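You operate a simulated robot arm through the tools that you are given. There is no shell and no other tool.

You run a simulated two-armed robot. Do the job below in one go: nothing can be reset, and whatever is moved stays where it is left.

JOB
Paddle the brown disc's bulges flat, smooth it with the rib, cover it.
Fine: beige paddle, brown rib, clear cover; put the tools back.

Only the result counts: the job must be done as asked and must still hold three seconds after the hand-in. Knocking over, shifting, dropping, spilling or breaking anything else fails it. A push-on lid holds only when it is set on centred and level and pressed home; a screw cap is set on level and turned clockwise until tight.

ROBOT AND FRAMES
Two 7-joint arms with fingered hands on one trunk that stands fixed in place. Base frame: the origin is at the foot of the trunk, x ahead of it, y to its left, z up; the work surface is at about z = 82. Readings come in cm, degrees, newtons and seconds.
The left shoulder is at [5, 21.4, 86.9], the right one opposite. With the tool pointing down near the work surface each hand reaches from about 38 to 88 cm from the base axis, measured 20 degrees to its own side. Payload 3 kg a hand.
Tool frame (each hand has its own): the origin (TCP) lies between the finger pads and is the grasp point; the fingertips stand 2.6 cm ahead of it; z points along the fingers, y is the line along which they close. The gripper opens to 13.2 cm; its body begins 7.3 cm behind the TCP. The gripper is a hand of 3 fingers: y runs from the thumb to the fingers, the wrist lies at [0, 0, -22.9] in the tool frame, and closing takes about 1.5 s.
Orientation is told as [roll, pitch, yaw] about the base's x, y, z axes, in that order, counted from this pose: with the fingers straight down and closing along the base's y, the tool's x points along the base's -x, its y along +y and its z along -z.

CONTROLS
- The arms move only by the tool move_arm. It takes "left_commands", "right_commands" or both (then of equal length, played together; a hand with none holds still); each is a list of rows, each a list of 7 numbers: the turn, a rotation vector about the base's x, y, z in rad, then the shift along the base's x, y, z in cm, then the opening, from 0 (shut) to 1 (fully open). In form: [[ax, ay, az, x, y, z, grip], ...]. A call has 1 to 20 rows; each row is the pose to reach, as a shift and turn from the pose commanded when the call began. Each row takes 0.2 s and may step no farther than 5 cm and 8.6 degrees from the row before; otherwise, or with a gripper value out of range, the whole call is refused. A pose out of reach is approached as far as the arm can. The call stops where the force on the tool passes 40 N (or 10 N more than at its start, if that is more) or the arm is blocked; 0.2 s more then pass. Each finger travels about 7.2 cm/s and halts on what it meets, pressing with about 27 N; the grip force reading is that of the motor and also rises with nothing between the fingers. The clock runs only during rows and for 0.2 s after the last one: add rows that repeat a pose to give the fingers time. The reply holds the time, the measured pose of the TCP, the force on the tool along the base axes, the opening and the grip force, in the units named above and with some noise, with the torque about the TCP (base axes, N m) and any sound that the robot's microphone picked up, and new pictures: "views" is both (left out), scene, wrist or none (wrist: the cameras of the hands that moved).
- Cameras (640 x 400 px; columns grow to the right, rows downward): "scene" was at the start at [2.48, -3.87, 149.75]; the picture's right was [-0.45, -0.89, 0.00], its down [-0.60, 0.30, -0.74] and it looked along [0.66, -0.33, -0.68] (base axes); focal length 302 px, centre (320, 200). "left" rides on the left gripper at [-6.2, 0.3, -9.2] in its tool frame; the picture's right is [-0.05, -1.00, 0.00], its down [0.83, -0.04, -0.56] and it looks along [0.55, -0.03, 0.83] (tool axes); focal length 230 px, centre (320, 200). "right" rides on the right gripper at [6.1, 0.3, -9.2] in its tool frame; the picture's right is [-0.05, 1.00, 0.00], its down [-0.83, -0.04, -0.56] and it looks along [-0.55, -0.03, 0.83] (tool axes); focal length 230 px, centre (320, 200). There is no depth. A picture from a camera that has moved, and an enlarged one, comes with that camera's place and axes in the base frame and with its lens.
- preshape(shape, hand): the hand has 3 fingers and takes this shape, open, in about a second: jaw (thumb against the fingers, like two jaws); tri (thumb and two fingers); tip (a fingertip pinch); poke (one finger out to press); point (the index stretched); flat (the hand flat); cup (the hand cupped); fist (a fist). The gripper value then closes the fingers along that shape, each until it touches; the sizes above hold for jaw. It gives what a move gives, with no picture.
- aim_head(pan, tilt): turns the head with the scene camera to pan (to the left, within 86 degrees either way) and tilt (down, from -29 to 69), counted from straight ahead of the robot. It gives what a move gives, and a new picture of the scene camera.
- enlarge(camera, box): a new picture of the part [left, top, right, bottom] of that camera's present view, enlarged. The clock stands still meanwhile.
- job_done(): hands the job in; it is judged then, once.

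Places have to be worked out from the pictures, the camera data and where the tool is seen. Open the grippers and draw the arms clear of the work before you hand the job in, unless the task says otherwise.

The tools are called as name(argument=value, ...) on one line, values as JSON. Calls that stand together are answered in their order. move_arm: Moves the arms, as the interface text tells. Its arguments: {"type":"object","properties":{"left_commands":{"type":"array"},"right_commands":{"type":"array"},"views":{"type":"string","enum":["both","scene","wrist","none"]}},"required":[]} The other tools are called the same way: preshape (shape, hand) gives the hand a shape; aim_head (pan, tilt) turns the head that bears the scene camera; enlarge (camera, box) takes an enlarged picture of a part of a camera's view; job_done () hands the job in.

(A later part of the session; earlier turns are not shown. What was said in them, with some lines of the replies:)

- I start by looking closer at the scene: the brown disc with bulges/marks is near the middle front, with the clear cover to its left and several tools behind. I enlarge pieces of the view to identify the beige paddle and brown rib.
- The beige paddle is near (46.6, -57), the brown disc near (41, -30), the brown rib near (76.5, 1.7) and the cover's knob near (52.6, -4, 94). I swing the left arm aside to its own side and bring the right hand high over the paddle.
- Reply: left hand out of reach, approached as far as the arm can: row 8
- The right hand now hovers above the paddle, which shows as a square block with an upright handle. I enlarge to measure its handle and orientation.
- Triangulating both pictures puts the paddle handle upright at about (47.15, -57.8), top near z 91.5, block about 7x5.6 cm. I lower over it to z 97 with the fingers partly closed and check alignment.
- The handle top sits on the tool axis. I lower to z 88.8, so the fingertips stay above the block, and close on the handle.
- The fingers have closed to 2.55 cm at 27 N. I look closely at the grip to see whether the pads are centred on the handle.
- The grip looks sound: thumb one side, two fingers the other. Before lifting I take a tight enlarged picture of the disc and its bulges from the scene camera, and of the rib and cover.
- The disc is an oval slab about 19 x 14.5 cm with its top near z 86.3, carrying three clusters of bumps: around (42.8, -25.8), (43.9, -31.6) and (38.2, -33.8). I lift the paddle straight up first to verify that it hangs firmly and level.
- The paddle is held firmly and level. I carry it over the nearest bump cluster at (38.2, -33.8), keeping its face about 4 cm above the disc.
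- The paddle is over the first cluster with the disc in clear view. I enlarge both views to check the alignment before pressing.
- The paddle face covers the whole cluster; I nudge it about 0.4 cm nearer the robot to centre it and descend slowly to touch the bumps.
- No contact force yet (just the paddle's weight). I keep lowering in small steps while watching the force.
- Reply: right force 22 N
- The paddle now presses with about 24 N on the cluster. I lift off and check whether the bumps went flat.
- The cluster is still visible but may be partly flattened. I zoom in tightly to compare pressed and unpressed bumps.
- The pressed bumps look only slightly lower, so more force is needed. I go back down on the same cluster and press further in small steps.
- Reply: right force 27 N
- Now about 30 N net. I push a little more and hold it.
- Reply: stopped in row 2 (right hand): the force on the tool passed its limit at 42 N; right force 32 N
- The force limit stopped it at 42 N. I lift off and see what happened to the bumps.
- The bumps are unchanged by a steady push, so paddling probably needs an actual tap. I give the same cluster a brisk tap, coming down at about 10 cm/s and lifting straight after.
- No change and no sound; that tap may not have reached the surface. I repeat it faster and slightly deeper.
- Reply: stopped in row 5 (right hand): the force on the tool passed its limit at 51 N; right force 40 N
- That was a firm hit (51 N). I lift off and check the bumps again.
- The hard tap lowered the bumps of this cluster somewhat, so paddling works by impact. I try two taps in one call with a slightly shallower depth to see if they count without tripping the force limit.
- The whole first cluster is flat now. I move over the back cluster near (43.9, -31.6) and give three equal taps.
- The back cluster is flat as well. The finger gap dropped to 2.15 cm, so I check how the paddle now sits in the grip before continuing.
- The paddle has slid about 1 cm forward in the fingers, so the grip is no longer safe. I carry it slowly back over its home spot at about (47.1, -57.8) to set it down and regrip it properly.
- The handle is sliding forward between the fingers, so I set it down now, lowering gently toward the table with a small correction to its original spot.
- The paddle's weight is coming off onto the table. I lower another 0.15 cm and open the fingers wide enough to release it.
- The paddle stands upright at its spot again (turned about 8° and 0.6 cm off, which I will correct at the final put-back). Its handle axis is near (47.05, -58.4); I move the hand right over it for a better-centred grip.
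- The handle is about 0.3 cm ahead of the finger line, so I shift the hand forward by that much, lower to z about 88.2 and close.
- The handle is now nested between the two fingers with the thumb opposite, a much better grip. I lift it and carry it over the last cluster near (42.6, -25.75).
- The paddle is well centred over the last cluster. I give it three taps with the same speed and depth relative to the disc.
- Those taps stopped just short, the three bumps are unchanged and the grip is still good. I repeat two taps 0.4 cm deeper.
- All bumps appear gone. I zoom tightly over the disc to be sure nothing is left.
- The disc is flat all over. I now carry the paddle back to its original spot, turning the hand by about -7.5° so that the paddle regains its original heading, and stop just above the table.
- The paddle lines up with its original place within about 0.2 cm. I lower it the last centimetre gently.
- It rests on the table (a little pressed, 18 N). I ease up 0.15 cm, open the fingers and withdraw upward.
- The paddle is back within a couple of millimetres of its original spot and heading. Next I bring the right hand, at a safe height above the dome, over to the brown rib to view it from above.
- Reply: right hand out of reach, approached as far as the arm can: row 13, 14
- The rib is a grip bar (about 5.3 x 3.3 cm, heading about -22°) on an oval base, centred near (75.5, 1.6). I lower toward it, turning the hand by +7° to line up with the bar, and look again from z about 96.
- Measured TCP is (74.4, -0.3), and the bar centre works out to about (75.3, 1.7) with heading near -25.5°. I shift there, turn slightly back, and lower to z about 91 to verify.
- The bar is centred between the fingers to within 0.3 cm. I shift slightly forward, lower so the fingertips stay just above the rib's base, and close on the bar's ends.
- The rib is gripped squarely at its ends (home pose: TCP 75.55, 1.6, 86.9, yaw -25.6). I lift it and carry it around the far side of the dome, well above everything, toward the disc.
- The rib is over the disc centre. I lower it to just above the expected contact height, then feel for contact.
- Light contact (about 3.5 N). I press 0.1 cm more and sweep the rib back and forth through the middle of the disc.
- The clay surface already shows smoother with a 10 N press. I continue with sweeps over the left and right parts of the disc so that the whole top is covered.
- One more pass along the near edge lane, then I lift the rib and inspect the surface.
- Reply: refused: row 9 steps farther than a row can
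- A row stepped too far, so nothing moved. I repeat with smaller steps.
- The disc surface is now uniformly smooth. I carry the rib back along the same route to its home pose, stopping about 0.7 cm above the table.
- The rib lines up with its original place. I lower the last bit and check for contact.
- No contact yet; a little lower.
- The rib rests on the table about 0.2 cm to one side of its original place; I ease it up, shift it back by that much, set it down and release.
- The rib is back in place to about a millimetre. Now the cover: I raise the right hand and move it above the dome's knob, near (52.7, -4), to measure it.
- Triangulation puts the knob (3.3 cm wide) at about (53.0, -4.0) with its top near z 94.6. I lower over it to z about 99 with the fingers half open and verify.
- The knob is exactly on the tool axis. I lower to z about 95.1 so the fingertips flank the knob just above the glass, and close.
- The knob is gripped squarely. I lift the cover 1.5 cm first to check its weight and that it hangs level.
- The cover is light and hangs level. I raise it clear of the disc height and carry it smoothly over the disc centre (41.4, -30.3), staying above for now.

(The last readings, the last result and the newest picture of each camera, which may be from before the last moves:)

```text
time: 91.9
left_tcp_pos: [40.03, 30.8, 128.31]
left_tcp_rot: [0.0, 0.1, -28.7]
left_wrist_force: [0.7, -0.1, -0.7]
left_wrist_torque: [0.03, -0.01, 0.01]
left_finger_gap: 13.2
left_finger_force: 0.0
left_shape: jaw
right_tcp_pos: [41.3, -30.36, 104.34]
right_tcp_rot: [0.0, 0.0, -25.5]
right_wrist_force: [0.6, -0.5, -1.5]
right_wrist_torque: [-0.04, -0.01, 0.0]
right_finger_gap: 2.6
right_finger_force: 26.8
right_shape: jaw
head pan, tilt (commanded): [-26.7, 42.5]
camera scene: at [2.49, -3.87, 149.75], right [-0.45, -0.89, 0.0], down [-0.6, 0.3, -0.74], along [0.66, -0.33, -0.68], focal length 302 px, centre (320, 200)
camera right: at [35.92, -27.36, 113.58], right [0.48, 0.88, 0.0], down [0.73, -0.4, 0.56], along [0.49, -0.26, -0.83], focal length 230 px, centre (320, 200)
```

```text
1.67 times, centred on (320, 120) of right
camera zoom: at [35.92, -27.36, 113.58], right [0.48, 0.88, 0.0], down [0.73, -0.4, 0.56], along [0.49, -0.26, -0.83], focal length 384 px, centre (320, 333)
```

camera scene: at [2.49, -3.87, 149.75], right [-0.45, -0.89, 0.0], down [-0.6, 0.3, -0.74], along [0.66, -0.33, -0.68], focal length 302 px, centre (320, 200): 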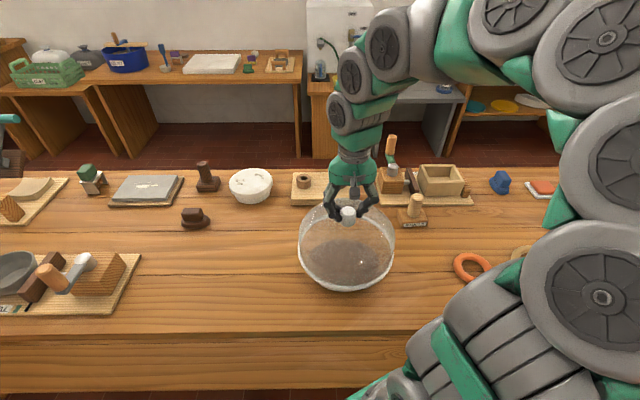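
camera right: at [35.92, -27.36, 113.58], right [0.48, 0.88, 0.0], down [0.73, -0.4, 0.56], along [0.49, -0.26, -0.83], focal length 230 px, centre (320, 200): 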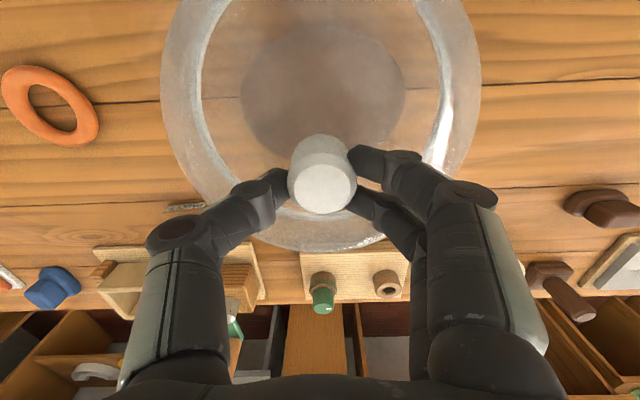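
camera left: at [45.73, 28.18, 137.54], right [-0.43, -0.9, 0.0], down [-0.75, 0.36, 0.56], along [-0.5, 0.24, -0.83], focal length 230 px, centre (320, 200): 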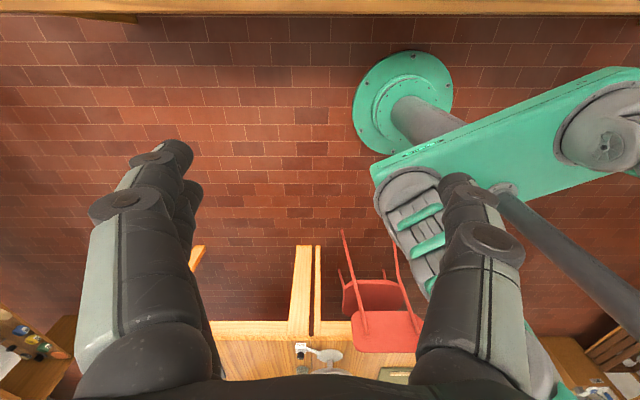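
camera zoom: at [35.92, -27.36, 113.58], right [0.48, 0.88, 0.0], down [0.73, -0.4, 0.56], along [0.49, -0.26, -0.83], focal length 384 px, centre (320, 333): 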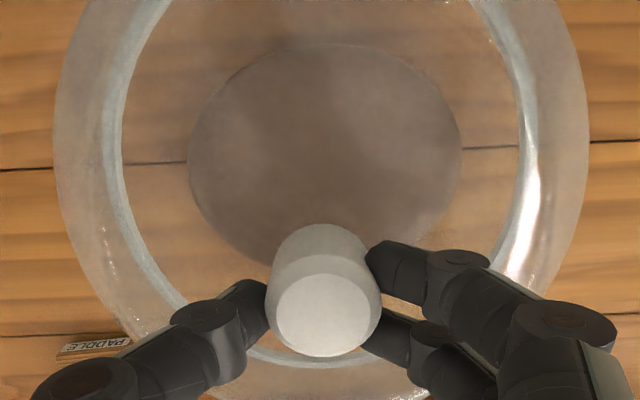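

The cover is over the disc and laterally centred in the wrist view. I enlarge to judge the fore-aft centring before lowering.

enlarge(camera="right", box=[220, 0, 420, 180])

enlarge(camera="scene", box=[295, 220, 400, 300])

```text
2.22 times, centred on (320, 90) of right
camera zoom: at [35.92, -27.36, 113.58], right [0.48, 0.88, 0.0], down [0.73, -0.4, 0.56], along [0.49, -0.26, -0.83], focal length 511 px, centre (320, 444)
```

zoom: 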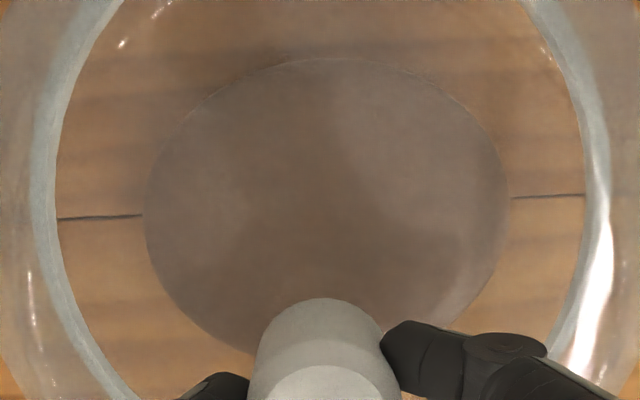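

```text
5.00 times, centred on (348, 260) of scene
camera zoom: at [2.49, -3.87, 149.75], right [-0.45, -0.89, 0.0], down [-0.6, 0.3, -0.74], along [0.66, -0.33, -0.68], focal length 1513 px, centre (182, -100)
```

zoom: 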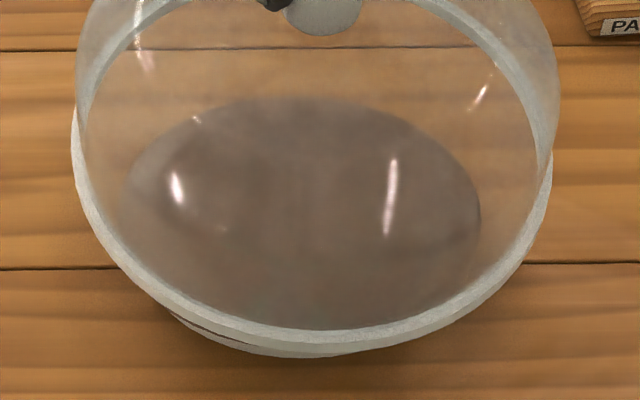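

The disc lies within about 0.3 cm of the cover's axis, so the rim clears it all round. I lower the cover slowly to about 1.7 cm above the table and check again.

move_arm(right_commands=[[0, 0, 0, 0, 0.1, -1, 0], [0, 0, 0, -0.05, 0.1, -2.2, 0], [0, 0, 0, -0.05, 0.1, -3.4, 0], [0, 0, 0, -0.05, 0.1, -4.4, 0], [0, 0, 0, -0.05, 0.1, -5.4, 0], [0, 0, 0, -0.05, 0.1, -6.4, 0], [0, 0, 0, -0.05, 0.1, -7.4, 0], [0, 0, 0, -0.05, 0.1, -7.4, 0]], views="none")

enlarge(camera="scene", box=[295, 220, 400, 310])

enlarge(camera="right", box=[200, 0, 440, 180])

```text
time: 93.7
left_tcp_pos: [39.93, 30.76, 128.51]
left_tcp_rot: [0.0, 0.0, -28.7]
left_wrist_force: [0.2, 0.6, 0.2]
left_wrist_torque: [0.01, 0.0, 0.0]
left_finger_gap: 13.21
left_finger_force: 0.0
left_shape: jaw
right_tcp_pos: [41.49, -30.34, 96.9]
right_tcp_rot: [0.0, -0.1, -25.5]
right_wrist_force: [0.1, -0.3, -1.9]
right_wrist_torque: [0.01, -0.04, 0.0]
right_finger_gap: 2.59
right_finger_force: 26.6
right_shape: jaw
head pan, tilt (commanded): [-26.7, 42.5]
```

```text
4.44 times, centred on (348, 265) of scene
camera zoom: at [2.48, -3.87, 149.75], right [-0.45, -0.89, 0.0], down [-0.6, 0.3, -0.74], along [0.66, -0.33, -0.68], focal length 1345 px, centre (198, -89)
```

zoom: 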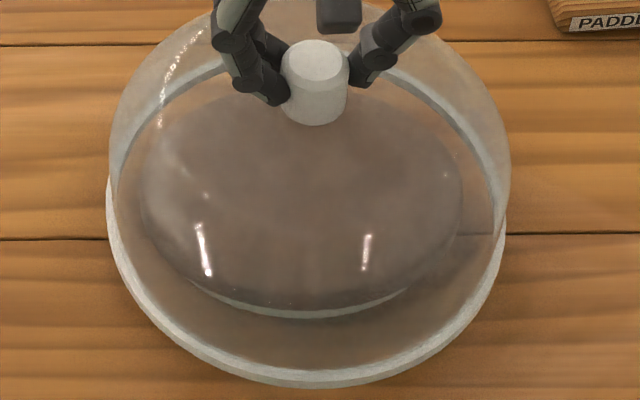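

```text
2.22 times, centred on (320, 90) of right
camera zoom: at [35.91, -27.39, 106.2], right [0.48, 0.88, 0.0], down [0.73, -0.4, 0.56], along [0.49, -0.26, -0.83], focal length 511 px, centre (320, 444)
```

zoom: 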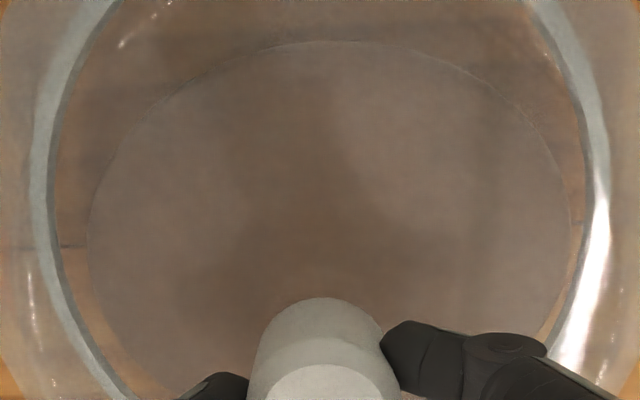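

Scene and wrist views both show the disc about 0.25 cm toward the left side of the cover, and balanced fore and aft. I shift the cover by that amount and lower it to the table carefully.

move_arm(right_commands=[[0, 0, 0, 0.12, 0.22, -0.3, 0], [0, 0, 0, 0.12, 0.22, -0.8, 0], [0, 0, 0, 0.12, 0.22, -1.2, 0], [0, 0, 0, 0.12, 0.22, -1.4, 0], [0, 0, 0, 0.12, 0.22, -1.5, 0]], views="none")

enlarge(camera="scene", box=[295, 220, 400, 310])

```text
time: 94.9
left_tcp_pos: [39.94, 30.71, 128.41]
left_tcp_rot: [0.0, -0.1, -28.7]
left_wrist_force: [0.2, -0.8, 0.2]
left_wrist_torque: [-0.02, 0.0, 0.01]
left_finger_gap: 13.2
left_finger_force: 0.0
left_shape: jaw
right_tcp_pos: [41.53, -29.97, 95.44]
right_tcp_rot: [0.0, -0.1, -25.6]
right_wrist_force: [-0.2, -0.6, -2.5]
right_wrist_torque: [-0.01, 0.0, -0.01]
right_finger_gap: 2.6
right_finger_force: 27.0
right_shape: jaw
head pan, tilt (commanded): [-26.7, 42.5]
```

```text
4.44 times, centred on (348, 265) of scene
camera zoom: at [2.49, -3.87, 149.75], right [-0.45, -0.89, 0.0], down [-0.6, 0.3, -0.74], along [0.66, -0.33, -0.68], focal length 1345 px, centre (198, -89)
```

zoom: 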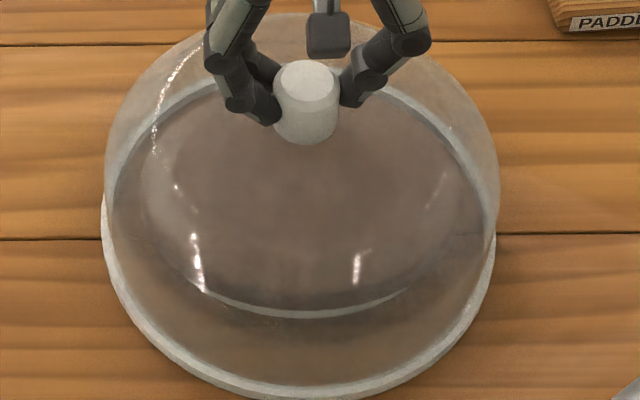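

Almost down and well inside; both views suggest the cover is 0.3 cm too far forward. I raise slightly, shift back by that, and lower until contact.

move_arm(right_commands=[[0, 0, 0, 0, 0, 0.3, 0], [0, 0, 0, -0.26, 0.13, 0.3, 0], [0, 0, 0, -0.26, 0.13, 0.1, 0], [0, 0, 0, -0.26, 0.13, -0.1, 0], [0, 0, 0, -0.26, 0.13, -0.2, 0], [0, 0, 0, -0.26, 0.13, -0.25, 0]], views="none")

```text
time: 96.3
left_tcp_pos: [40.04, 30.73, 128.5]
left_tcp_rot: [0.1, 0.1, -28.7]
left_wrist_force: [-0.2, -0.8, -0.2]
left_wrist_torque: [-0.02, 0.0, 0.02]
left_finger_gap: 13.17
left_finger_force: 0.1
left_shape: jaw
right_tcp_pos: [41.2, -29.83, 95.32]
right_tcp_rot: [0.0, -0.1, -25.5]
right_wrist_force: [-1.1, -0.1, 3.1]
right_wrist_torque: [0.03, 0.03, 0.03]
right_finger_gap: 2.6
right_finger_force: 27.2
right_shape: jaw
head pan, tilt (commanded): [-26.7, 42.5]
```

The cover touches down (about 5 N). I look at it from both cameras to confirm it is level and centred.

enlarge(camera="scene", box=[295, 220, 400, 310])

enlarge(camera="right", box=[200, 0, 440, 180])

```text
4.44 times, centred on (348, 265) of scene
camera zoom: at [2.48, -3.87, 149.75], right [-0.45, -0.89, 0.0], down [-0.6, 0.3, -0.74], along [0.66, -0.33, -0.68], focal length 1345 px, centre (198, -89)
```

zoom: 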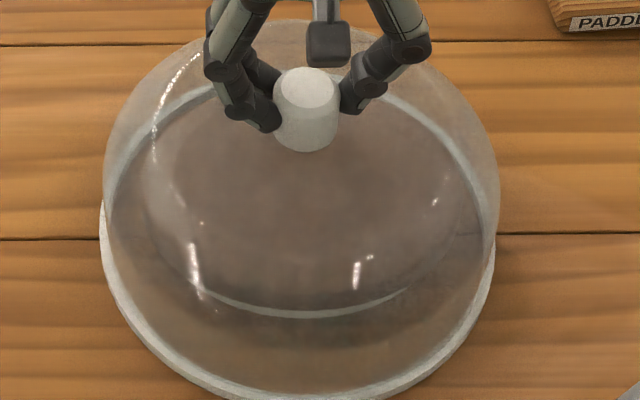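

```text
2.22 times, centred on (320, 90) of right
camera zoom: at [35.72, -26.87, 104.44], right [0.48, 0.88, 0.0], down [0.73, -0.4, 0.56], along [0.49, -0.26, -0.83], focal length 511 px, centre (320, 444)
```

zoom: 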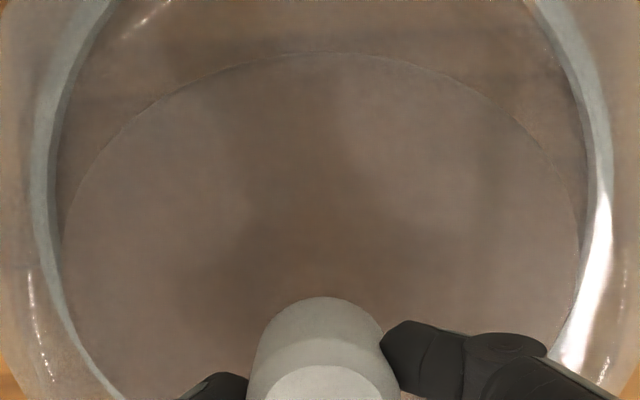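

The cover sits flat and the disc is centred beneath it. I press it lightly home, relax, open the fingers gradually and withdraw straight up.

move_arm(right_commands=[[0, 0, 0, 0, 0, -0.1, 0], [0, 0, 0, 0, 0, -0.1, 0], [0, 0, 0, 0, 0, 0.03, 0], [0, 0, 0, 0, 0, 0.03, 0.22], [0, 0, 0, 0, 0, 0.03, 0.3], [0, 0, 0, 0, 0, 0.03, 0.4], [0, 0, 0, 0, 0, 0.03, 0.55], [0, 0, 0, 0, 0, 0.03, 0.6], [0, 0, 0, 0, 0, 0.03, 0.6], [0, 0, 0, 0, 0, 1.5, 0.6], [0, 0, 0, 0, 0, 4, 0.6], [0, 0, 0, 0, 0, 8, 0.6], [0, 0, 0, 0, 0, 12, 0.6], [0, 0, 0, 0, 0, 16, 0.6]], views="both")

enlarge(camera="scene", box=[290, 205, 400, 310])

enlarge(camera="right", box=[200, 0, 440, 180])

```text
time: 99.3
left_tcp_pos: [40.07, 30.82, 128.36]
left_tcp_rot: [0.0, 0.0, -28.7]
left_wrist_force: [1.4, 0.1, -0.4]
left_wrist_torque: [0.0, -0.01, 0.0]
left_finger_gap: 13.22
left_finger_force: 0.0
left_shape: jaw
right_tcp_pos: [41.27, -29.86, 111.22]
right_tcp_rot: [0.1, 0.0, -25.4]
right_wrist_force: [-0.3, 0.3, -0.5]
right_wrist_torque: [-0.02, -0.04, 0.03]
right_finger_gap: 7.88
right_finger_force: 0.0
right_shape: jaw
head pan, tilt (commanded): [-26.7, 42.5]
camera scene: at [2.48, -3.87, 149.75], right [-0.45, -0.89, 0.0], down [-0.6, 0.3, -0.74], along [0.66, -0.33, -0.68], focal length 302 px, centre (320, 200)
camera right: at [35.75, -26.94, 120.45], right [0.48, 0.88, 0.0], down [0.73, -0.4, 0.56], along [0.49, -0.26, -0.83], focal length 230 px, centre (320, 200)
```

scene: 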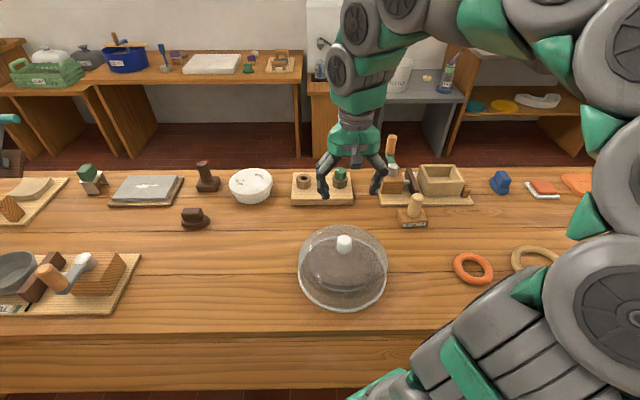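
right: 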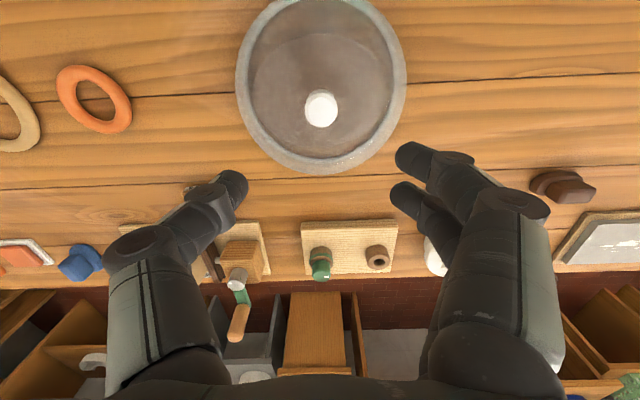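

```text
3.81 times, centred on (345, 258) of scene
camera zoom: at [2.48, -3.87, 149.75], right [-0.45, -0.89, 0.0], down [-0.6, 0.3, -0.74], along [0.66, -0.33, -0.68], focal length 1152 px, centre (225, -19)
```

zoom: 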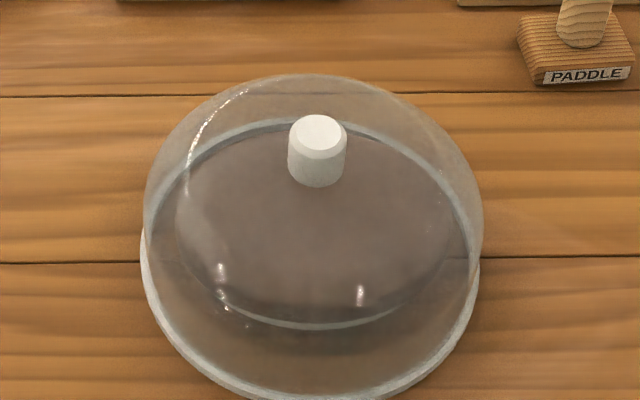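

```text
2.22 times, centred on (320, 90) of right
camera zoom: at [35.75, -26.94, 120.45], right [0.48, 0.88, 0.0], down [0.73, -0.4, 0.56], along [0.49, -0.26, -0.83], focal length 511 px, centre (320, 444)
```

zoom: 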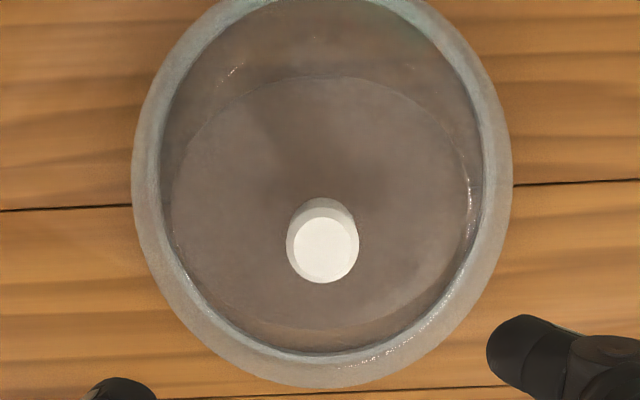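

The cover stands level on the table with the smoothed disc centred beneath it. I open the right hand fully and draw it up and aside, clear of the work.

move_arm(right_commands=[[0, 0, 0, 0, 0, 4, 0.8], [0, 0, 0, 0, -1.5, 8, 1], [0, 0, 0, -1, -4, 11.5, 1], [0, 0, 0, -2, -7.5, 14, 1], [0, 0, 0, -3.5, -11, 15.5, 1], [0, 0, 0, -4.5, -15, 16, 1], [0, 0, 0, -4.5, -19, 16, 1], [0, 0, 0, -4.5, -19, 16, 1]], views="both")

enlarge(camera="scene", box=[150, 150, 450, 320])

```text
time: 101.1
left_tcp_pos: [40.02, 30.73, 128.5]
left_tcp_rot: [0.0, 0.1, -28.7]
left_wrist_force: [-0.1, -0.8, -0.4]
left_wrist_torque: [0.0, 0.02, 0.02]
left_finger_gap: 13.23
left_finger_force: 0.1
left_shape: jaw
right_tcp_pos: [36.9, -48.92, 127.01]
right_tcp_rot: [0.1, -0.1, -25.4]
right_wrist_force: [0.2, 0.1, 0.0]
right_wrist_torque: [-0.03, 0.0, -0.04]
right_finger_gap: 13.18
right_finger_force: 0.0
right_shape: jaw
head pan, tilt (commanded): [-26.7, 42.5]
camera scene: at [2.48, -3.87, 149.75], right [-0.45, -0.89, 0.0], down [-0.6, 0.3, -0.74], along [0.66, -0.33, -0.68], focal length 302 px, centre (320, 200)
camera right: at [31.36, -46.05, 136.13], right [0.48, 0.88, 0.0], down [0.73, -0.4, 0.56], along [0.49, -0.26, -0.83], focal length 230 px, centre (320, 200)
```

scene: 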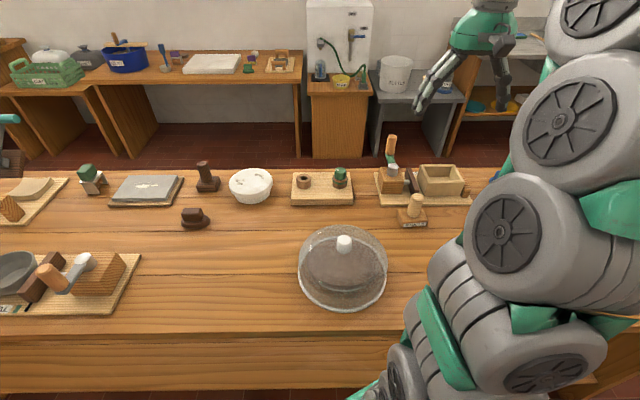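
right: 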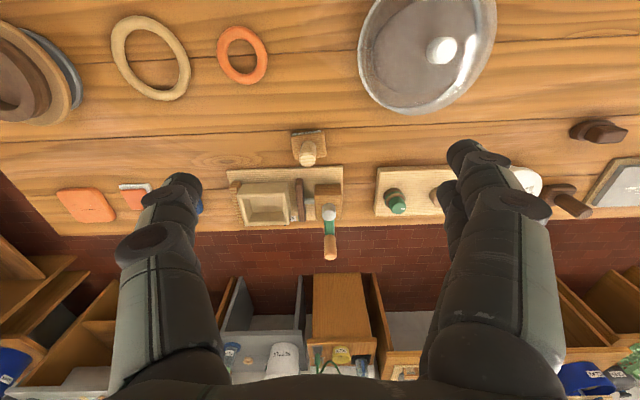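

```text
2.13 times, centred on (300, 235) of scene
camera zoom: at [2.48, -3.87, 149.75], right [-0.45, -0.89, 0.0], down [-0.6, 0.3, -0.74], along [0.66, -0.33, -0.68], focal length 645 px, centre (363, 125)
```

zoom: 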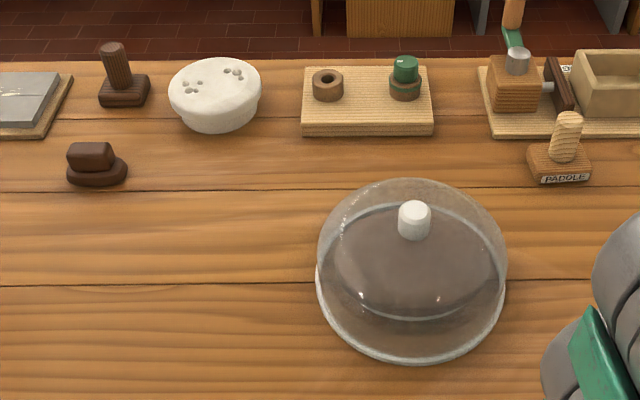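

The disc is flattened, smoothed and covered. The paddle and rib are back in their places, nothing else has moved, and both hands are open and clear. I hand in the job.

job_done()

```text
The job is handed in.
```

The brown disc's bulges are paddled flat and the surface is smoothed with the rib. The clear cover sits level and centred over it, and I have handed the job in.

- **Bulges:** all three clusters of bumps are gone. Steady pressing did nothing, so I flattened them with quick taps of the beige paddle. A close look afterwards showed nothing left.
- **Paddle:** it slid forward in the fingers partway through. I set it down at its spot, gripped it again properly and finished the taps. It is back to within a few millimetres of where it started.
- **Smoothing:** I swept the brown rib over the whole top at roughly 10 N, and the surface now looks even. The rib is back within about a millimetre of its place.
- **Cover:** I set it down on the table around the disc and pressed it lightly. The last pictures put the disc about 0.2 cm off the cover's centre.

The last scene picture showed nothing else on the table shifted or knocked over. Both hands are open and clear of the work.
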